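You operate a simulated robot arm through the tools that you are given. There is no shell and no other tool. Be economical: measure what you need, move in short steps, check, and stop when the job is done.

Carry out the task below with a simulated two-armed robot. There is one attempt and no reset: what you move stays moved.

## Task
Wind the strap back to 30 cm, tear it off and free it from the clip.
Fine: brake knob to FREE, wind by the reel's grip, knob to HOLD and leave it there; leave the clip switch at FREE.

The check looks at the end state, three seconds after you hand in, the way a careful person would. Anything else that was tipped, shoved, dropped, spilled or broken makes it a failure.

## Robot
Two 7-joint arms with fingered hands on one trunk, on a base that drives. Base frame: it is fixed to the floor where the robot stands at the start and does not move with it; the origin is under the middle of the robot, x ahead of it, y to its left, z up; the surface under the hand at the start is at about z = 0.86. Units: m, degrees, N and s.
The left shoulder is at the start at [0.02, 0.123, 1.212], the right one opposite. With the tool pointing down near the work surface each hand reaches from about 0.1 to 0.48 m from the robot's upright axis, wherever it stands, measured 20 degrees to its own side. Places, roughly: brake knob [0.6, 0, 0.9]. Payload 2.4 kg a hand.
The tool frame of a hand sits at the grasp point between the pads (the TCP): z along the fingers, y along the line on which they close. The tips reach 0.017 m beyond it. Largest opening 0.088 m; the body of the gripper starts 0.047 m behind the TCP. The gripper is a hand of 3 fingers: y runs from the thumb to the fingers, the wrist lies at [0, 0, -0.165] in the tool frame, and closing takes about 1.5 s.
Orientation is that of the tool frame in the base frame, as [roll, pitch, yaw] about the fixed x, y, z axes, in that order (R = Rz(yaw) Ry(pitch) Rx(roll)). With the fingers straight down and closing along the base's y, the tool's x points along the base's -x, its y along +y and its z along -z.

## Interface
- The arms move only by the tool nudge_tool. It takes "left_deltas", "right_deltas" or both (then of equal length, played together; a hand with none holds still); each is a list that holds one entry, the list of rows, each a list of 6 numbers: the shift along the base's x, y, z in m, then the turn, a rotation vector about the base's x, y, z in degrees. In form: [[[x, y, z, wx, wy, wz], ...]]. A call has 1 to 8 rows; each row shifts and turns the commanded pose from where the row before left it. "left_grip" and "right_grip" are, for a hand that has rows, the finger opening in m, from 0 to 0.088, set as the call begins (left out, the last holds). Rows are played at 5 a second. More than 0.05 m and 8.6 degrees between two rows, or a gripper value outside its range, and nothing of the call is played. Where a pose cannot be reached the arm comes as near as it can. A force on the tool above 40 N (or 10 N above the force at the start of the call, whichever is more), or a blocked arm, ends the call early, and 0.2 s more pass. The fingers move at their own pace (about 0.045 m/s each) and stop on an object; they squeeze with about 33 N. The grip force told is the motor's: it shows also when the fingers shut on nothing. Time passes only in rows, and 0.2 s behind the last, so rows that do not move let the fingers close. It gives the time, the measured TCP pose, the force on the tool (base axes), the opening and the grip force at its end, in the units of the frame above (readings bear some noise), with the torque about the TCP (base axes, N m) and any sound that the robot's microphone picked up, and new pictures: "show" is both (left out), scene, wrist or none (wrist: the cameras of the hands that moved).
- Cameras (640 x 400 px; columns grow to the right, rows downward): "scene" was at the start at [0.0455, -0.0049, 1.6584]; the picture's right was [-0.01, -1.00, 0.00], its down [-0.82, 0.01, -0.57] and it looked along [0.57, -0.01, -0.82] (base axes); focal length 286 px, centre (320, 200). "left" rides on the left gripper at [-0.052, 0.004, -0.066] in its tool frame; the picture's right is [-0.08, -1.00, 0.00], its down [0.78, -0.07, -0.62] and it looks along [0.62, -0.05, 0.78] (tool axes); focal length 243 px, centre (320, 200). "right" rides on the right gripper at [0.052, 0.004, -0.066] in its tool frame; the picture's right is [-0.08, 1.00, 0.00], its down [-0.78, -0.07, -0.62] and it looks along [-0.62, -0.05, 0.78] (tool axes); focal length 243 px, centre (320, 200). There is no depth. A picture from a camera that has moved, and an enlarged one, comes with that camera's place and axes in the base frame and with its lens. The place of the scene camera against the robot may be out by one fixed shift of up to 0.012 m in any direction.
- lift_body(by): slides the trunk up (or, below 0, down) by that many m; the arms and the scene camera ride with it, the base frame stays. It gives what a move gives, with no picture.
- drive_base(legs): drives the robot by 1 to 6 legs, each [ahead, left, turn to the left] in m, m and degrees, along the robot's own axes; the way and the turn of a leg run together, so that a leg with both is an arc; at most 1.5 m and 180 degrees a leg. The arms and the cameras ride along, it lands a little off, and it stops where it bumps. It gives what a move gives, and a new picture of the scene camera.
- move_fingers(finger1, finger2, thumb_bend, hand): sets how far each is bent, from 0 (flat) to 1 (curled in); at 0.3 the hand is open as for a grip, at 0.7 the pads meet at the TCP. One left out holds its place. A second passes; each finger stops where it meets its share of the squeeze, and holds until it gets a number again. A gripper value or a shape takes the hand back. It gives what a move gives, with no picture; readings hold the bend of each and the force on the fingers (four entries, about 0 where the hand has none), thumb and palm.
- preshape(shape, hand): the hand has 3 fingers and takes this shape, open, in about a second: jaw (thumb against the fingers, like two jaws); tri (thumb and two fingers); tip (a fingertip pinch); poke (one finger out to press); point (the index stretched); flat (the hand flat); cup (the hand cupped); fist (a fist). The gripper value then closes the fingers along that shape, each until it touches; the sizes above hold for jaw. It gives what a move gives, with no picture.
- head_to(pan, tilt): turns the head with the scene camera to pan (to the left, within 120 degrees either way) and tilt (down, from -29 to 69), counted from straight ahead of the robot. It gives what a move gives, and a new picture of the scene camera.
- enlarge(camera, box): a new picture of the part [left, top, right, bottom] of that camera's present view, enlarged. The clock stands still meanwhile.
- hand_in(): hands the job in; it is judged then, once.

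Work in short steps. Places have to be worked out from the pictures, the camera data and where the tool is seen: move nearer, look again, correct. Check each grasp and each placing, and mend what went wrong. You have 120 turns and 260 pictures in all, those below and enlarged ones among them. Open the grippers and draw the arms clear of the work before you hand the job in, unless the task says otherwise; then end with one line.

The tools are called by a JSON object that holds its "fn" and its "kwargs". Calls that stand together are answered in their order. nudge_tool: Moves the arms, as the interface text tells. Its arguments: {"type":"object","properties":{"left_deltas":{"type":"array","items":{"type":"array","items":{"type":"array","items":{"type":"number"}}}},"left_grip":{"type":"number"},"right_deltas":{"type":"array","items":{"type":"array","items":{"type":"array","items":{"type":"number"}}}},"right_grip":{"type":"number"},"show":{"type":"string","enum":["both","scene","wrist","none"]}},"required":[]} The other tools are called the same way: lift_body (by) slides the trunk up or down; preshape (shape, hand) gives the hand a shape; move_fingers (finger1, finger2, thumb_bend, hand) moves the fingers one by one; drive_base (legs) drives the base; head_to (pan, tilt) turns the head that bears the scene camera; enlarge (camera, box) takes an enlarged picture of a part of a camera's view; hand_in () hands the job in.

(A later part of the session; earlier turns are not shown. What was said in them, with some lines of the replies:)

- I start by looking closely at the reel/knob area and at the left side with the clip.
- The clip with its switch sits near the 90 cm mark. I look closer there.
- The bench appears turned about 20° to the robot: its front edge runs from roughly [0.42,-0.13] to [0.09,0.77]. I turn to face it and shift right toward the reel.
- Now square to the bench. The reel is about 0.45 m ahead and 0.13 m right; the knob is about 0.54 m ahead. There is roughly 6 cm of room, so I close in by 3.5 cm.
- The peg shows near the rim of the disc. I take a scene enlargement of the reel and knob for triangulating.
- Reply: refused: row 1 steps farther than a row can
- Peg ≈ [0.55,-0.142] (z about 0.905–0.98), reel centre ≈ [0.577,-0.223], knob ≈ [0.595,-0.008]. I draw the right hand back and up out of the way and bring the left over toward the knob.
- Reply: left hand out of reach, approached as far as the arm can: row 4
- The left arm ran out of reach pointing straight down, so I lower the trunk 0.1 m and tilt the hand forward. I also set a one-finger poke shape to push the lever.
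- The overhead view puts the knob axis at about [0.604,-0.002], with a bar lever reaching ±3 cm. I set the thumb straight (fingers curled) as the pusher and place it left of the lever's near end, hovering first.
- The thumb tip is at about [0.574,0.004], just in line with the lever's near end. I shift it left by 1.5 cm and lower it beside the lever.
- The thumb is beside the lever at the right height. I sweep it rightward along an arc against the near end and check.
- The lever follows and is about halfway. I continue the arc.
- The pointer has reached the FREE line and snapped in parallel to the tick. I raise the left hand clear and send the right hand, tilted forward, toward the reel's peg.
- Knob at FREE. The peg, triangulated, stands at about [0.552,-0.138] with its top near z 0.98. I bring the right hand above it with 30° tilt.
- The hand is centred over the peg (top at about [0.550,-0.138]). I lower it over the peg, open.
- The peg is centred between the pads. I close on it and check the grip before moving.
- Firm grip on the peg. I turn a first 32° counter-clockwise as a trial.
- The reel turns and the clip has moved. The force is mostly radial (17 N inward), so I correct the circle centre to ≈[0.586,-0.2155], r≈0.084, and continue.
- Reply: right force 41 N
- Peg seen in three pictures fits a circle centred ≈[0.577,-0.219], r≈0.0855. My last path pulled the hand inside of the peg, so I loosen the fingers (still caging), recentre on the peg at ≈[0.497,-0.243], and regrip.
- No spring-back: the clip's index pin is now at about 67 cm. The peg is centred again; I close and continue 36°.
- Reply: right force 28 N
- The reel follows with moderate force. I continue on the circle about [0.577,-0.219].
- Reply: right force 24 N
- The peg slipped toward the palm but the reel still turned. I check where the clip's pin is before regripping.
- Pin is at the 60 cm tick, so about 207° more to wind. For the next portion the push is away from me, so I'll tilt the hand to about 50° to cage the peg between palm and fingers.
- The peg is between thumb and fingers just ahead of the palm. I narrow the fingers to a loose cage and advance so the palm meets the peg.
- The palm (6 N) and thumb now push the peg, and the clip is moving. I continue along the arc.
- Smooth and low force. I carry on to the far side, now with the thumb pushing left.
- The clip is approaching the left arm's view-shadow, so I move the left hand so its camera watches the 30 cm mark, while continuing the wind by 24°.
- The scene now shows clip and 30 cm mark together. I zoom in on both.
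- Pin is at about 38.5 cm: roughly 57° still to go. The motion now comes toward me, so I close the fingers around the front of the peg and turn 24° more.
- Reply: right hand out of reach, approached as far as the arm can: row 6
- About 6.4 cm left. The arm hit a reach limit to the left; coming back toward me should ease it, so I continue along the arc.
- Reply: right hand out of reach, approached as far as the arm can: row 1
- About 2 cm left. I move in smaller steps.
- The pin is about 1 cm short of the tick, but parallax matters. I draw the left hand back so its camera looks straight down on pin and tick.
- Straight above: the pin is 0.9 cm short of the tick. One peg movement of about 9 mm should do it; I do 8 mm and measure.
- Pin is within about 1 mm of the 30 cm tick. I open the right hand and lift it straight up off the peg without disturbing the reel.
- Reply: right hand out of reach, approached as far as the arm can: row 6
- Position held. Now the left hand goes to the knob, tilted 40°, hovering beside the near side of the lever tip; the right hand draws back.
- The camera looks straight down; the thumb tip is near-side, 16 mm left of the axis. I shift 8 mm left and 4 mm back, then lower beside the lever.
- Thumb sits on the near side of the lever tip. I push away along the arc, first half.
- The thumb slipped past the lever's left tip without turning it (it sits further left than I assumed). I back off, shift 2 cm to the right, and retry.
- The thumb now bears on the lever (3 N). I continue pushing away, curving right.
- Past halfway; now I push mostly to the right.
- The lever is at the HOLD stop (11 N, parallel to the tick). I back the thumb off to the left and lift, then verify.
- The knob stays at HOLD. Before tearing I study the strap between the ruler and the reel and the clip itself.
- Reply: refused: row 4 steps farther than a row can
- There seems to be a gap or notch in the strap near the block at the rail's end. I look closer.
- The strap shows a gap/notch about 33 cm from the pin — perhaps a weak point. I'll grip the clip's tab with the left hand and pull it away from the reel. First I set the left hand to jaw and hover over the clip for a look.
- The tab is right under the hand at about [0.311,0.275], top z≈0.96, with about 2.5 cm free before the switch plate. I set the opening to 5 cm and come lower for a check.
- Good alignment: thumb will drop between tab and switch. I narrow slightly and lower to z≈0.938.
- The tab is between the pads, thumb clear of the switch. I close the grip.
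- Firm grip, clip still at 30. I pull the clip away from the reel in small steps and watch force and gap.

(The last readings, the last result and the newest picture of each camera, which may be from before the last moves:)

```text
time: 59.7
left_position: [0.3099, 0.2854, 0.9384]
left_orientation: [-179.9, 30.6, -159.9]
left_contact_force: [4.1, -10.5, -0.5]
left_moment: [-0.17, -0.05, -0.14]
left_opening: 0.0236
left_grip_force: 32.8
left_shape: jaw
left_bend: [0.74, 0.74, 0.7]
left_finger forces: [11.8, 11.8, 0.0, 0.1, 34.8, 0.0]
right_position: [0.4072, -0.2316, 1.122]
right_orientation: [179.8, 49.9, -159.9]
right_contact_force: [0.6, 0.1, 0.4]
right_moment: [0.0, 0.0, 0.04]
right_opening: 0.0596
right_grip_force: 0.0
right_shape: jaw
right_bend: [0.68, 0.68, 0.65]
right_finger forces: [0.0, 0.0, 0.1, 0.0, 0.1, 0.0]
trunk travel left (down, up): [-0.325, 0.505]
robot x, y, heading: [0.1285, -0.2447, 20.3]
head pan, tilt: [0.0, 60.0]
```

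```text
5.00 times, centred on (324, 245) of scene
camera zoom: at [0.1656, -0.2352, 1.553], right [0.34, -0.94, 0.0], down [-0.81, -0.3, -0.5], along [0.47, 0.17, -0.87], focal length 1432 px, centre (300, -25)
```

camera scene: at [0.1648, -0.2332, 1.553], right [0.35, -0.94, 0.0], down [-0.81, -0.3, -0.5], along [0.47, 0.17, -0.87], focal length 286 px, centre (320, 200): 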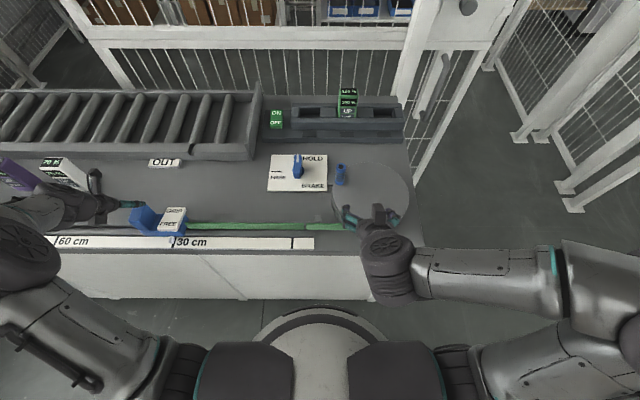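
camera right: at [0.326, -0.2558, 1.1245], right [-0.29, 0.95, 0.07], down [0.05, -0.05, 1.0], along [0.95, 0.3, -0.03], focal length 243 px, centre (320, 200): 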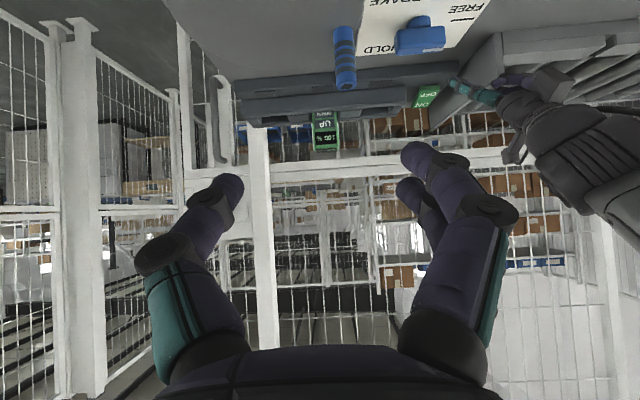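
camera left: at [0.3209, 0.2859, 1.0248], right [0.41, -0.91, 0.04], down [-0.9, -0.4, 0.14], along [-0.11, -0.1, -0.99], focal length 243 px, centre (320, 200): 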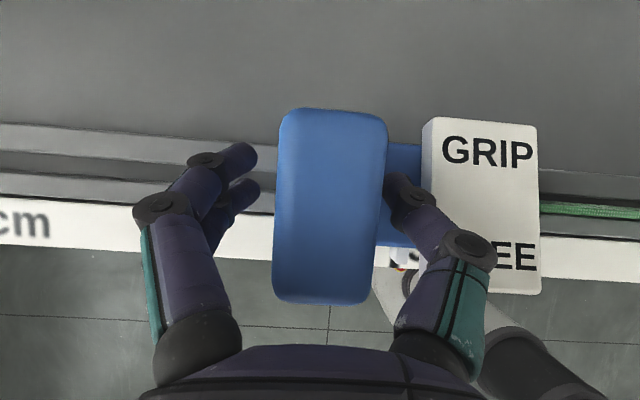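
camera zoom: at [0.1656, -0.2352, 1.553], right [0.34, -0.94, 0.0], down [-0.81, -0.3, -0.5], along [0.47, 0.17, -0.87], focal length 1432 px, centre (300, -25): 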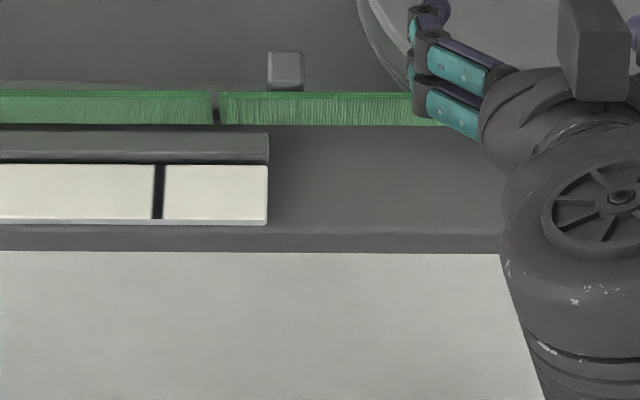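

The strap is connected through the notch (it's the tear line) and is now under 11 N tension. I pull more firmly.

{"fn": "nudge_tool", "kwargs": {"left_deltas": [[[-0.0017, 0.0047, 0, 0, 0, 0], [-0.0017, 0.0047, 0, 0, 0, 0], [0, 0, 0, 0, 0, 0]]], "show": "none"}}

{"fn": "enlarge", "kwargs": {"camera": "scene", "box": [260, 205, 388, 285]}}

```text
time: 60.5
left_position: [0.3052, 0.299, 0.9384]
left_orientation: [179.7, 30.6, -159.9]
left_contact_force: [6.1, 3.7, -3.8]
left_moment: [0.0, -0.03, 0.01]
left_opening: 0.0246
left_grip_force: 33.0
left_shape: jaw
left_bend: [0.74, 0.74, 0.71]
left_finger forces: [14.8, 14.8, 0.0, 0.0, 28.7, 0.0]
right_position: [0.4072, -0.2283, 1.1227]
right_orientation: [179.8, 49.8, -159.8]
right_contact_force: [0.8, -0.7, -1.3]
right_moment: [-0.01, 0.01, 0.01]
right_opening: 0.0596
right_grip_force: 0.0
right_shape: jaw
right_bend: [0.68, 0.68, 0.65]
right_finger forces: [0.0, 0.0, 0.1, 0.1, 0.1, 0.0]
trunk travel left (down, up): [-0.325, 0.505]
robot x, y, heading: [0.1263, -0.2476, 20.1]
head pan, tilt: [0.0, 60.0]
```

```text
5.00 times, centred on (324, 245) of scene
camera zoom: at [0.1659, -0.2325, 1.553], right [0.35, -0.94, 0.0], down [-0.81, -0.3, -0.5], along [0.47, 0.17, -0.87], focal length 1432 px, centre (300, -25)
```

zoom: 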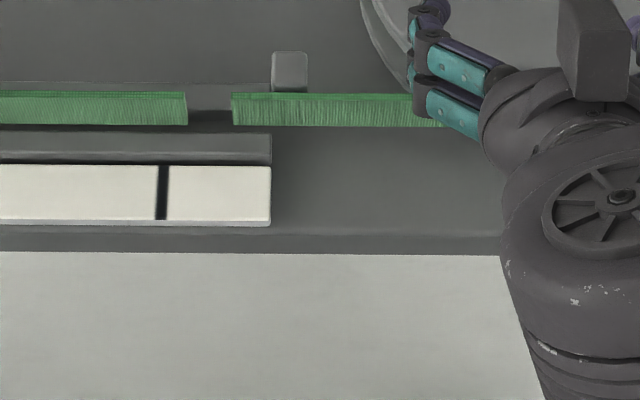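

It tore cleanly: the gap has jumped open. I open the left hand and lift clear, then look at the switch.

{"fn": "nudge_tool", "kwargs": {"left_deltas": [[[0, 0, 0, 0, 0, 0], [0, 0, 0, 0, 0, 0], [0, 0, 0, 0, 0, 0], [0, 0, 0, 0, 0, 0], [0, 0, 0.03, 0, 0, 0], [0, 0, 0.04, 0, 0, 0], [0, 0, 0.03, 0, 0, 0]]], "left_grip": 0.046, "show": "both"}}

{"fn": "enlarge", "kwargs": {"camera": "scene", "box": [80, 170, 240, 270]}}

```text
time: 62.1
left_position: [0.3034, 0.2971, 1.0371]
left_orientation: [-179.9, 30.6, -159.7]
left_contact_force: [-0.1, 0.0, 0.7]
left_moment: [-0.01, -0.03, -0.02]
left_opening: 0.0454
left_grip_force: 0.0
left_shape: jaw
left_bend: [0.72, 0.72, 0.7]
left_finger forces: [0.1, 0.1, 0.1, 0.0, 0.0, 0.0]
right_position: [0.4074, -0.2303, 1.1226]
right_orientation: [179.9, 50.0, -159.8]
right_contact_force: [-0.1, -1.1, -0.2]
right_moment: [0.0, 0.02, 0.0]
right_opening: 0.0597
right_grip_force: 0.1
right_shape: jaw
right_bend: [0.68, 0.68, 0.65]
right_finger forces: [0.0, 0.1, 0.1, 0.0, 0.0, 0.0]
trunk travel left (down, up): [-0.325, 0.505]
robot x, y, heading: [0.1298, -0.2435, 20.3]
head pan, tilt: [0.0, 60.0]
camera scene: at [0.1648, -0.2335, 1.553], right [0.35, -0.94, 0.0], down [-0.81, -0.3, -0.5], along [0.47, 0.17, -0.87], focal length 286 px, centre (320, 200)
camera left: at [0.3116, 0.3051, 1.1237], right [0.41, -0.91, 0.04], down [-0.9, -0.4, 0.14], along [-0.11, -0.1, -0.99], focal length 243 px, centre (320, 200)
```

scene: 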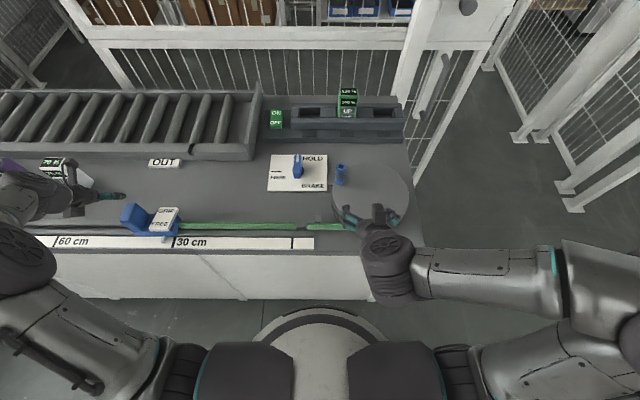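
left: 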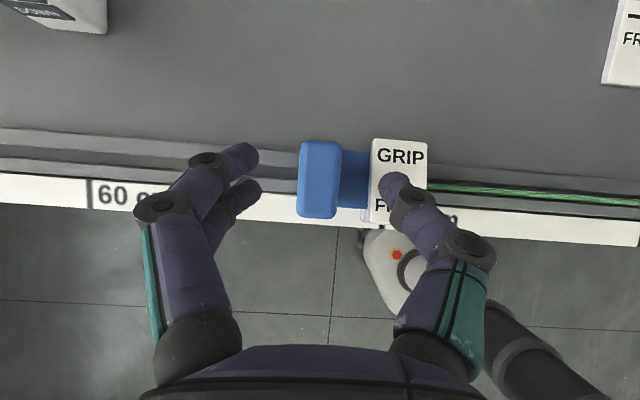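

```text
4.00 times, centred on (160, 220) of scene
camera zoom: at [0.1648, -0.2335, 1.553], right [0.35, -0.94, 0.0], down [-0.81, -0.3, -0.5], along [0.47, 0.17, -0.87], focal length 1146 px, centre (960, 120)
```

zoom: 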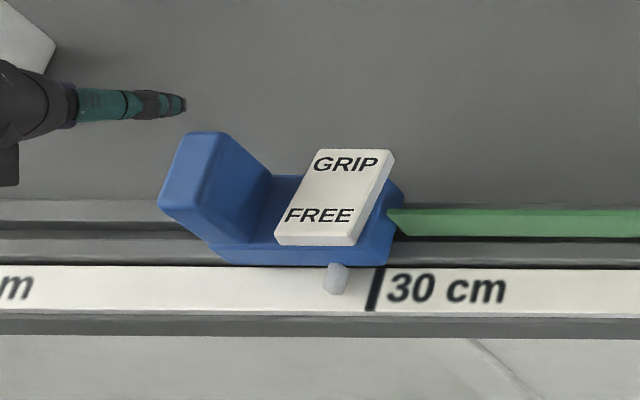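

The switch's FREE end (near side) stands high at about [0.309,0.225], z≈0.93, the GRIP end low. I'll press it with one finger: curl the thumb and one finger, keep the other straight, and look which is out.

{"fn": "move_fingers", "kwargs": {"hand": "left", "finger1": 1.0, "finger2": 0.3, "thumb_bend": 1.0}}

{"fn": "nudge_tool", "kwargs": {"left_deltas": [[[0.005, -0.038, 0, 0, 0, 0], [0.006, -0.038, 0, 0, 0, 0], [0.005, -0.038, 0, 0, 0, 0], [0, 0, 0, 0, 0, 0]]], "show": "wrist"}}

```text
time: 63.1
left_position: [0.3033, 0.2969, 1.0376]
left_orientation: [-179.9, 30.6, -159.7]
left_contact_force: [-0.3, -0.1, -0.4]
left_moment: [0.03, 0.01, 0.03]
left_opening: 0.0098
left_grip_force: 0.1
left_shape: fingers
left_bend: [0.97, 0.3, 0.97]
left_finger forces: [0.0, 0.0, 0.0, 0.0, 0.0, 0.1]
right_position: [0.4069, -0.2295, 1.1218]
right_orientation: [179.8, 49.9, -159.8]
right_contact_force: [0.0, -0.4, 0.0]
right_moment: [-0.01, 0.01, -0.01]
right_opening: 0.0597
right_grip_force: 0.1
right_shape: jaw
right_bend: [0.68, 0.68, 0.65]
right_finger forces: [0.0, 0.0, 0.0, 0.0, 0.0, 0.0]
trunk travel left (down, up): [-0.325, 0.505]
robot x, y, heading: [0.1309, -0.2414, 20.1]
head pan, tilt: [0.0, 60.0]
```

```text
time: 64.1
left_position: [0.321, 0.1807, 1.0388]
left_orientation: [-179.9, 30.6, -159.9]
left_contact_force: [0.0, -0.4, -1.0]
left_moment: [-0.02, 0.02, -0.03]
left_opening: 0.0101
left_grip_force: 0.1
left_shape: fingers
left_bend: [0.97, 0.3, 0.97]
left_finger forces: [0.0, 0.1, 0.0, 0.0, 0.0, 0.0]
right_position: [0.4069, -0.2295, 1.1227]
right_orientation: [179.8, 49.9, -159.8]
right_contact_force: [0.2, -0.2, -0.4]
right_moment: [-0.02, -0.01, 0.0]
right_opening: 0.0596
right_grip_force: 0.0
right_shape: jaw
right_bend: [0.68, 0.68, 0.65]
right_finger forces: [0.0, 0.0, 0.1, 0.0, 0.0, 0.0]
trunk travel left (down, up): [-0.325, 0.505]
robot x, y, heading: [0.1272, -0.2483, 20.1]
head pan, tilt: [0.0, 60.0]
camera left: at [0.3277, 0.1892, 1.1234], right [0.41, -0.91, 0.04], down [-0.9, -0.4, 0.14], along [-0.11, -0.1, -0.99], focal length 243 px, centre (320, 200)
```

left: 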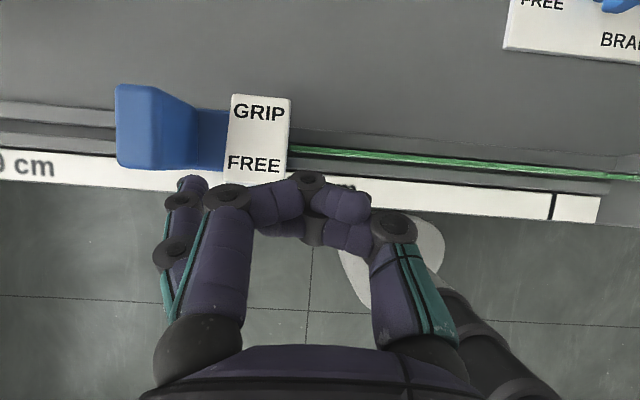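

Finger 2's tip is at about [0.301,0.230]; FREE label at [0.310,0.227]. I shift slightly and lower to just above the plate.

{"fn": "nudge_tool", "kwargs": {"left_deltas": [[[0.005, -0.001, -0.03, 0, 0, 0], [0, 0, -0.03, 0, 0, 0], [0, 0, 0, 0, 0, 0]]], "show": "wrist"}}

{"fn": "enlarge", "kwargs": {"camera": "scene", "box": [80, 170, 240, 270]}}

```text
time: 64.9
left_position: [0.3256, 0.1807, 0.9768]
left_orientation: [179.9, 30.7, -159.7]
left_contact_force: [-0.3, -0.6, 0.3]
left_moment: [0.02, 0.03, 0.03]
left_opening: 0.01
left_grip_force: 0.0
left_shape: fingers
left_bend: [0.97, 0.3, 0.97]
left_finger forces: [0.0, 0.0, 0.1, 0.0, 0.1, 0.0]
right_position: [0.4074, -0.2299, 1.1223]
right_orientation: [179.9, 49.9, -159.9]
right_contact_force: [0.2, 0.4, -0.6]
right_moment: [-0.01, 0.01, -0.01]
right_opening: 0.0594
right_grip_force: 0.1
right_shape: jaw
right_bend: [0.68, 0.68, 0.65]
right_finger forces: [0.0, 0.1, 0.1, 0.0, 0.1, 0.0]
trunk travel left (down, up): [-0.325, 0.505]
robot x, y, heading: [0.1298, -0.2464, 20.4]
head pan, tilt: [0.0, 60.0]
camera left: at [0.3334, 0.189, 1.0631], right [0.41, -0.91, 0.04], down [-0.9, -0.4, 0.14], along [-0.11, -0.09, -0.99], focal length 243 px, centre (320, 200)
```

left: 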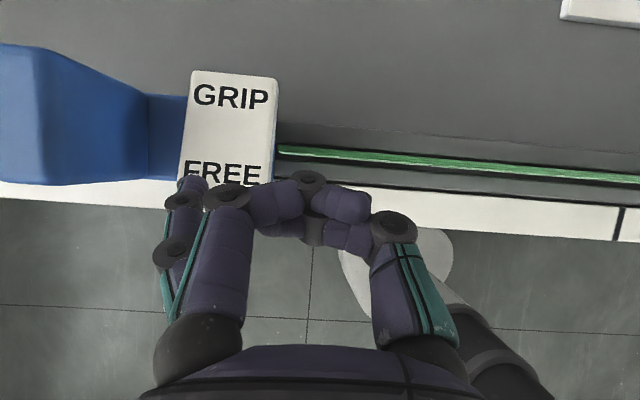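

```text
4.00 times, centred on (160, 220) of scene
camera zoom: at [0.1648, -0.2335, 1.553], right [0.35, -0.94, 0.0], down [-0.81, -0.3, -0.5], along [0.47, 0.17, -0.87], focal length 1146 px, centre (960, 120)
```

zoom: 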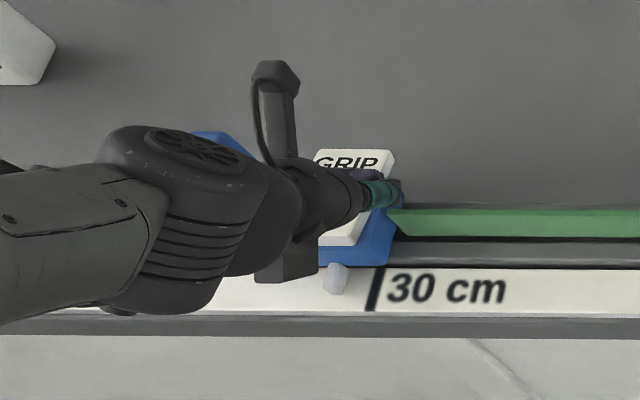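

Tip is right over FREE. I press straight down in small steps.

{"fn": "nudge_tool", "kwargs": {"left_deltas": [[[0, 0, -0.012, 0, 0, 0], [0, 0, -0.012, 0, 0, 0], [0, 0, -0.008, 0, 0, 0], [0, 0, 0, 0, 0, 0]]], "show": "wrist"}}

```text
time: 65.9
left_position: [0.325, 0.18, 0.9469]
left_orientation: [179.9, 30.6, -159.7]
left_contact_force: [0.7, 0.7, 0.9]
left_moment: [0.01, 0.02, 0.01]
left_opening: 0.01
left_grip_force: 0.1
left_shape: fingers
left_bend: [0.97, 0.3, 0.97]
left_finger forces: [0.0, 0.0, 0.1, 0.0, 0.0, 0.0]
right_position: [0.4075, -0.231, 1.123]
right_orientation: [180.0, 49.9, -159.9]
right_contact_force: [-0.4, -0.8, -0.3]
right_moment: [0.01, 0.0, 0.0]
right_opening: 0.0596
right_grip_force: 0.1
right_shape: jaw
right_bend: [0.68, 0.68, 0.65]
right_finger forces: [0.1, 0.0, 0.0, 0.0, 0.0, 0.1]
trunk travel left (down, up): [-0.325, 0.505]
robot x, y, heading: [0.1274, -0.2428, 20.1]
head pan, tilt: [0.0, 60.0]
camera left: at [0.3331, 0.1885, 1.0324], right [0.41, -0.91, 0.04], down [-0.9, -0.4, 0.14], along [-0.11, -0.09, -0.99], focal length 243 px, centre (320, 200)
```

left: 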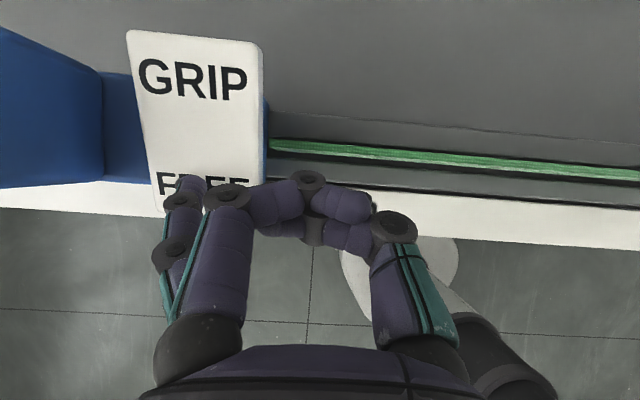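

No contact yet; alignment still good. I continue down in 6 mm steps.

{"fn": "nudge_tool", "kwargs": {"left_deltas": [[[0, 0, -0.006, 0, 0, 0], [0, 0, -0.006, 0, 0, 0], [0, 0, -0.006, 0, 0, 0], [0, 0, 0, 0, 0, 0]]], "show": "wrist"}}

```text
time: 66.9
left_position: [0.3264, 0.1791, 0.9305]
left_orientation: [179.7, 30.8, -160.1]
left_contact_force: [8.6, -0.3, 22.0]
left_moment: [1.35, 0.59, -0.49]
left_opening: 0.01
left_grip_force: 9.2
left_shape: fingers
left_bend: [0.97, 0.09, 0.97]
left_finger forces: [0.0, 19.0, 0.0, 0.0, 0.0, 0.0]
right_position: [0.4078, -0.2321, 1.1232]
right_orientation: [179.7, 49.9, -159.9]
right_contact_force: [-0.3, 0.2, 0.1]
right_moment: [-0.01, 0.01, -0.01]
right_opening: 0.0599
right_grip_force: 0.1
right_shape: jaw
right_bend: [0.68, 0.68, 0.65]
right_finger forces: [0.0, 0.0, 0.0, 0.0, 0.1, 0.0]
trunk travel left (down, up): [-0.325, 0.505]
robot x, y, heading: [0.1295, -0.2468, 20.1]
head pan, tilt: [0.0, 60.0]
camera left: at [0.3345, 0.1872, 1.016], right [0.41, -0.91, 0.04], down [-0.91, -0.4, 0.13], along [-0.11, -0.09, -0.99], focal length 243 px, centre (320, 200)
```

left: 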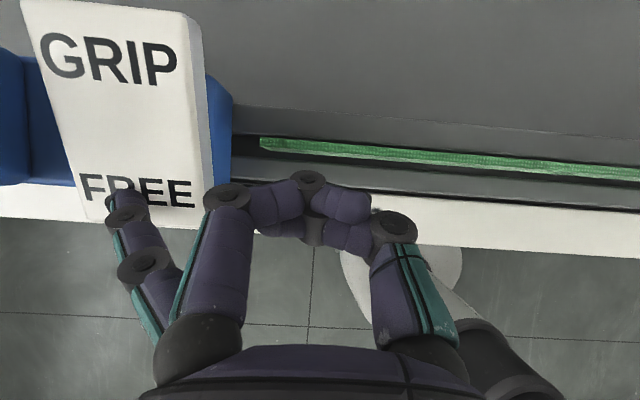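

The plate has rocked over (GRIP end high) and the strap's end now lies away from the clip. I lift straight off and inspect.

{"fn": "nudge_tool", "kwargs": {"left_deltas": [[[0, 0, 0.01, 0, 0, 0], [0, 0, 0.03, 0, 0, 0], [0, 0, 0.045, 0, 0, 0], [-0.03, -0.01, 0.035, 0, 0, 0], [-0.04, -0.02, 0.02, 0, 0, 0], [0, 0, 0, 0, 0, 0]]], "show": "both"}}

{"fn": "enlarge", "kwargs": {"camera": "scene", "box": [90, 180, 250, 280]}}

{"fn": "enlarge", "kwargs": {"camera": "scene", "box": [220, 180, 380, 280]}}

```text
time: 68.3
left_position: [0.2556, 0.152, 1.068]
left_orientation: [-180.0, 30.7, -159.8]
left_contact_force: [0.4, 0.5, -0.4]
left_moment: [0.0, 0.01, 0.03]
left_opening: 0.0098
left_grip_force: 0.2
left_shape: fingers
left_bend: [0.97, 0.3, 0.97]
left_finger forces: [0.0, 0.1, 0.0, 0.0, 0.1, 0.0]
right_position: [0.4071, -0.2294, 1.1218]
right_orientation: [179.9, 49.9, -159.9]
right_contact_force: [0.5, -0.1, -0.5]
right_moment: [-0.02, -0.01, 0.01]
right_opening: 0.0596
right_grip_force: 0.1
right_shape: jaw
right_bend: [0.68, 0.68, 0.65]
right_finger forces: [0.0, 0.0, 0.0, 0.1, 0.1, 0.0]
trunk travel left (down, up): [-0.325, 0.505]
robot x, y, heading: [0.1286, -0.247, 20.2]
head pan, tilt: [0.0, 60.0]
camera scene: at [0.1649, -0.2332, 1.553], right [0.35, -0.94, 0.0], down [-0.81, -0.3, -0.5], along [0.47, 0.17, -0.87], focal length 286 px, centre (320, 200)
camera left: at [0.2642, 0.1606, 1.1538], right [0.41, -0.91, 0.04], down [-0.9, -0.4, 0.14], along [-0.11, -0.09, -0.99], focal length 243 px, centre (320, 200)
```

scene: 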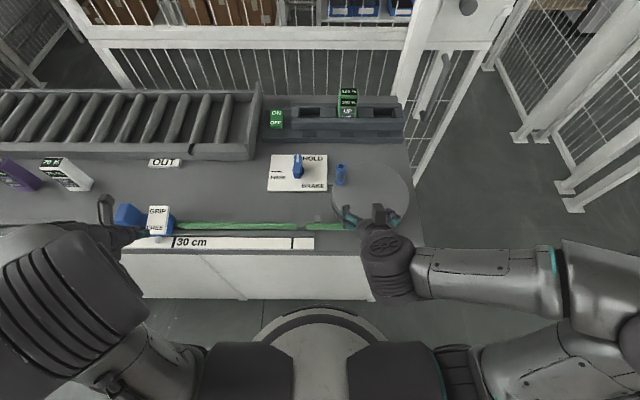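
left: 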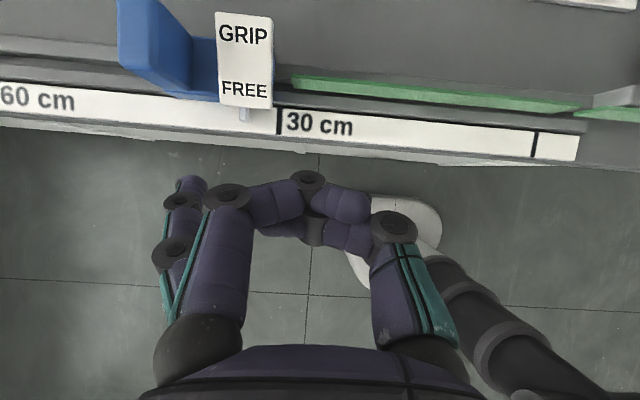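

```text
4.00 times, centred on (170, 230) of scene
camera zoom: at [0.1649, -0.2332, 1.553], right [0.35, -0.94, 0.0], down [-0.81, -0.3, -0.5], along [0.47, 0.17, -0.87], focal length 1146 px, centre (920, 80)
```

zoom: 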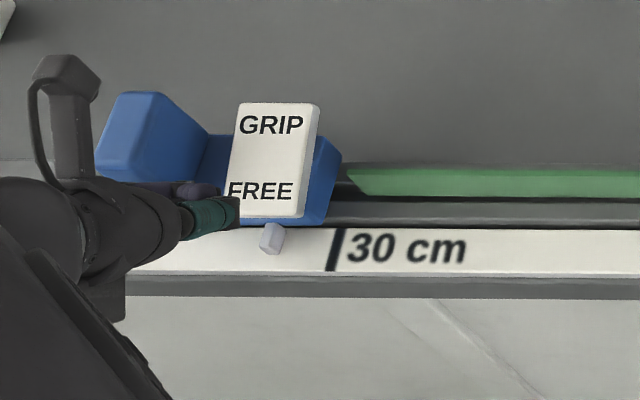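

```text
4.00 times, centred on (300, 230) of scene
camera zoom: at [0.1649, -0.2332, 1.553], right [0.35, -0.94, 0.0], down [-0.81, -0.3, -0.5], along [0.47, 0.17, -0.87], focal length 1146 px, centre (400, 80)
```

zoom: 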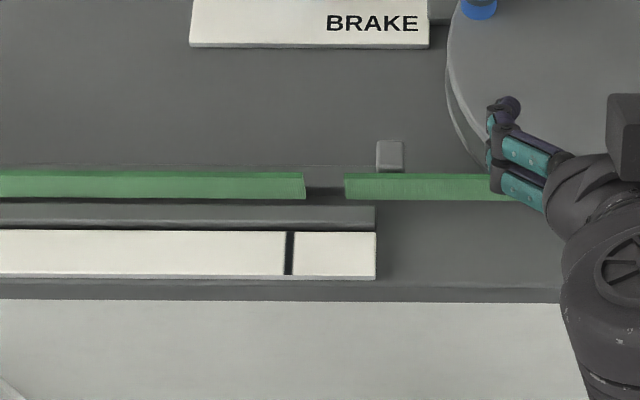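

The strap is free: about 30 cm long, clear of the clip by 2 cm, switch tipped to FREE, knob at HOLD. I draw both arms up and back and open the hands.

{"fn": "nudge_tool", "kwargs": {"left_deltas": [[[0, 0, 0.04, 0, 0, 0], [0, 0, 0.04, 0, 0, 0], [-0.01, 0.0, 0.04, 0, 0, 0], [0, 0, 0, 0, 0, 0]]], "right_deltas": [[[0, 0, 0.04, 0, 0, 0], [-0.02, -0.02, 0.03, 0, 0, 0], [-0.03, -0.02, 0.03, 0, 0, 0], [0, 0, 0, 0, 0, 0]]], "right_grip": 0.088, "show": "none"}}

{"fn": "preshape", "kwargs": {"hand": "left", "shape": "jaw"}}

{"fn": "head_to", "kwargs": {"pan": 25, "tilt": 52}}

{"fn": "enlarge", "kwargs": {"camera": "scene", "box": [200, 130, 520, 330]}}

```text
time: 69.3
left_position: [0.2477, 0.1531, 1.1883]
left_orientation: [179.8, 30.5, -159.7]
left_contact_force: [-0.1, 0.3, 0.7]
left_moment: [-0.03, 0.03, 0.01]
left_opening: 0.0097
left_grip_force: 0.0
left_shape: fingers
left_bend: [0.97, 0.3, 0.97]
left_finger forces: [0.0, 0.0, 0.1, 0.0, 0.0, 0.0]
right_position: [0.3576, -0.2706, 1.2215]
right_orientation: [179.8, 49.8, -159.8]
right_contact_force: [-0.3, 0.2, -0.2]
right_moment: [0.0, 0.01, 0.0]
right_opening: 0.088
right_grip_force: 0.0
right_shape: jaw
right_bend: [0.3, 0.3, 0.3]
right_finger forces: [0.1, 0.0, 0.0, 0.0, 0.1, 0.1]
trunk travel left (down, up): [-0.325, 0.505]
robot x, y, heading: [0.128, -0.2488, 20.2]
head pan, tilt: [0.0, 60.0]
```

```text
time: 70.2
left_position: [0.2488, 0.151, 1.1884]
left_orientation: [-180.0, 30.6, -159.8]
left_contact_force: [-0.1, 0.2, 0.3]
left_moment: [0.0, 0.01, 0.01]
left_opening: 0.0876
left_grip_force: 0.1
left_shape: jaw
left_bend: [0.3, 0.3, 0.3]
left_finger forces: [0.0, 0.0, 0.0, 0.0, 0.0, 0.0]
right_position: [0.3564, -0.2699, 1.2204]
right_orientation: [179.9, 49.9, -159.9]
right_contact_force: [0.1, -0.7, -0.3]
right_moment: [0.0, 0.01, 0.03]
right_opening: 0.0878
right_grip_force: 0.0
right_shape: jaw
right_bend: [0.3, 0.3, 0.3]
right_finger forces: [0.1, 0.0, 0.0, 0.0, 0.0, 0.0]
trunk travel left (down, up): [-0.325, 0.505]
robot x, y, heading: [0.129, -0.2458, 20.1]
head pan, tilt: [0.0, 60.0]
```

```text
time: 71.1
left_position: [0.2487, 0.1526, 1.1864]
left_orientation: [-180.0, 30.7, -159.8]
left_contact_force: [-0.8, -0.1, 0.4]
left_moment: [0.0, 0.02, -0.01]
left_opening: 0.0878
left_grip_force: 0.1
left_shape: jaw
left_bend: [0.3, 0.3, 0.3]
left_finger forces: [0.1, 0.0, 0.1, 0.0, 0.0, 0.1]
right_position: [0.3575, -0.2697, 1.2214]
right_orientation: [179.9, 49.9, -159.8]
right_contact_force: [0.8, 0.0, 0.7]
right_moment: [-0.03, -0.03, 0.02]
right_opening: 0.0878
right_grip_force: 0.1
right_shape: jaw
right_bend: [0.3, 0.3, 0.3]
right_finger forces: [0.0, 0.0, 0.0, 0.0, 0.0, 0.1]
trunk travel left (down, up): [-0.325, 0.505]
robot x, y, heading: [0.1271, -0.246, 20.6]
head pan, tilt: [25.0, 52.0]
camera scene: at [0.1552, -0.2032, 1.5629], right [0.71, -0.71, 0.0], down [-0.56, -0.56, -0.62], along [0.43, 0.44, -0.79], focal length 286 px, centre (320, 200)
```

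scene: 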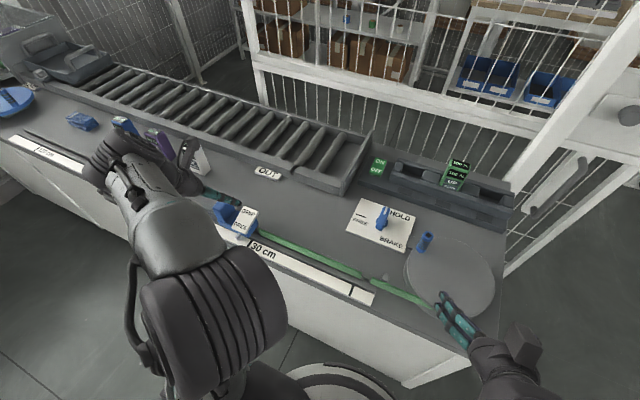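

```text
2.00 times, centred on (360, 230) of scene
camera zoom: at [0.1552, -0.2032, 1.5629], right [0.71, -0.71, 0.0], down [-0.56, -0.56, -0.62], along [0.43, 0.44, -0.79], focal length 573 px, centre (240, 140)
```

zoom: 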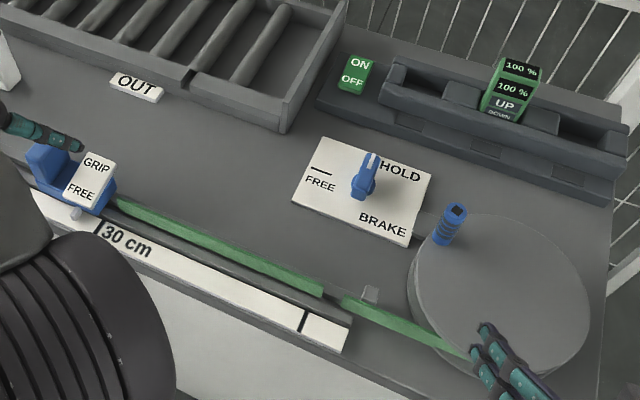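

Everything is as intended: strap torn and clear of the clip, switch at FREE, knob at HOLD, the other items standing, arms clear. I hand in.

{"fn": "hand_in", "kwargs": {}}

```text
The job is handed in.
```

The strap was wound back to the 30 cm mark and torn off with the knob at HOLD. It is now free of the clip, with the clip switch left at FREE and both arms drawn clear.
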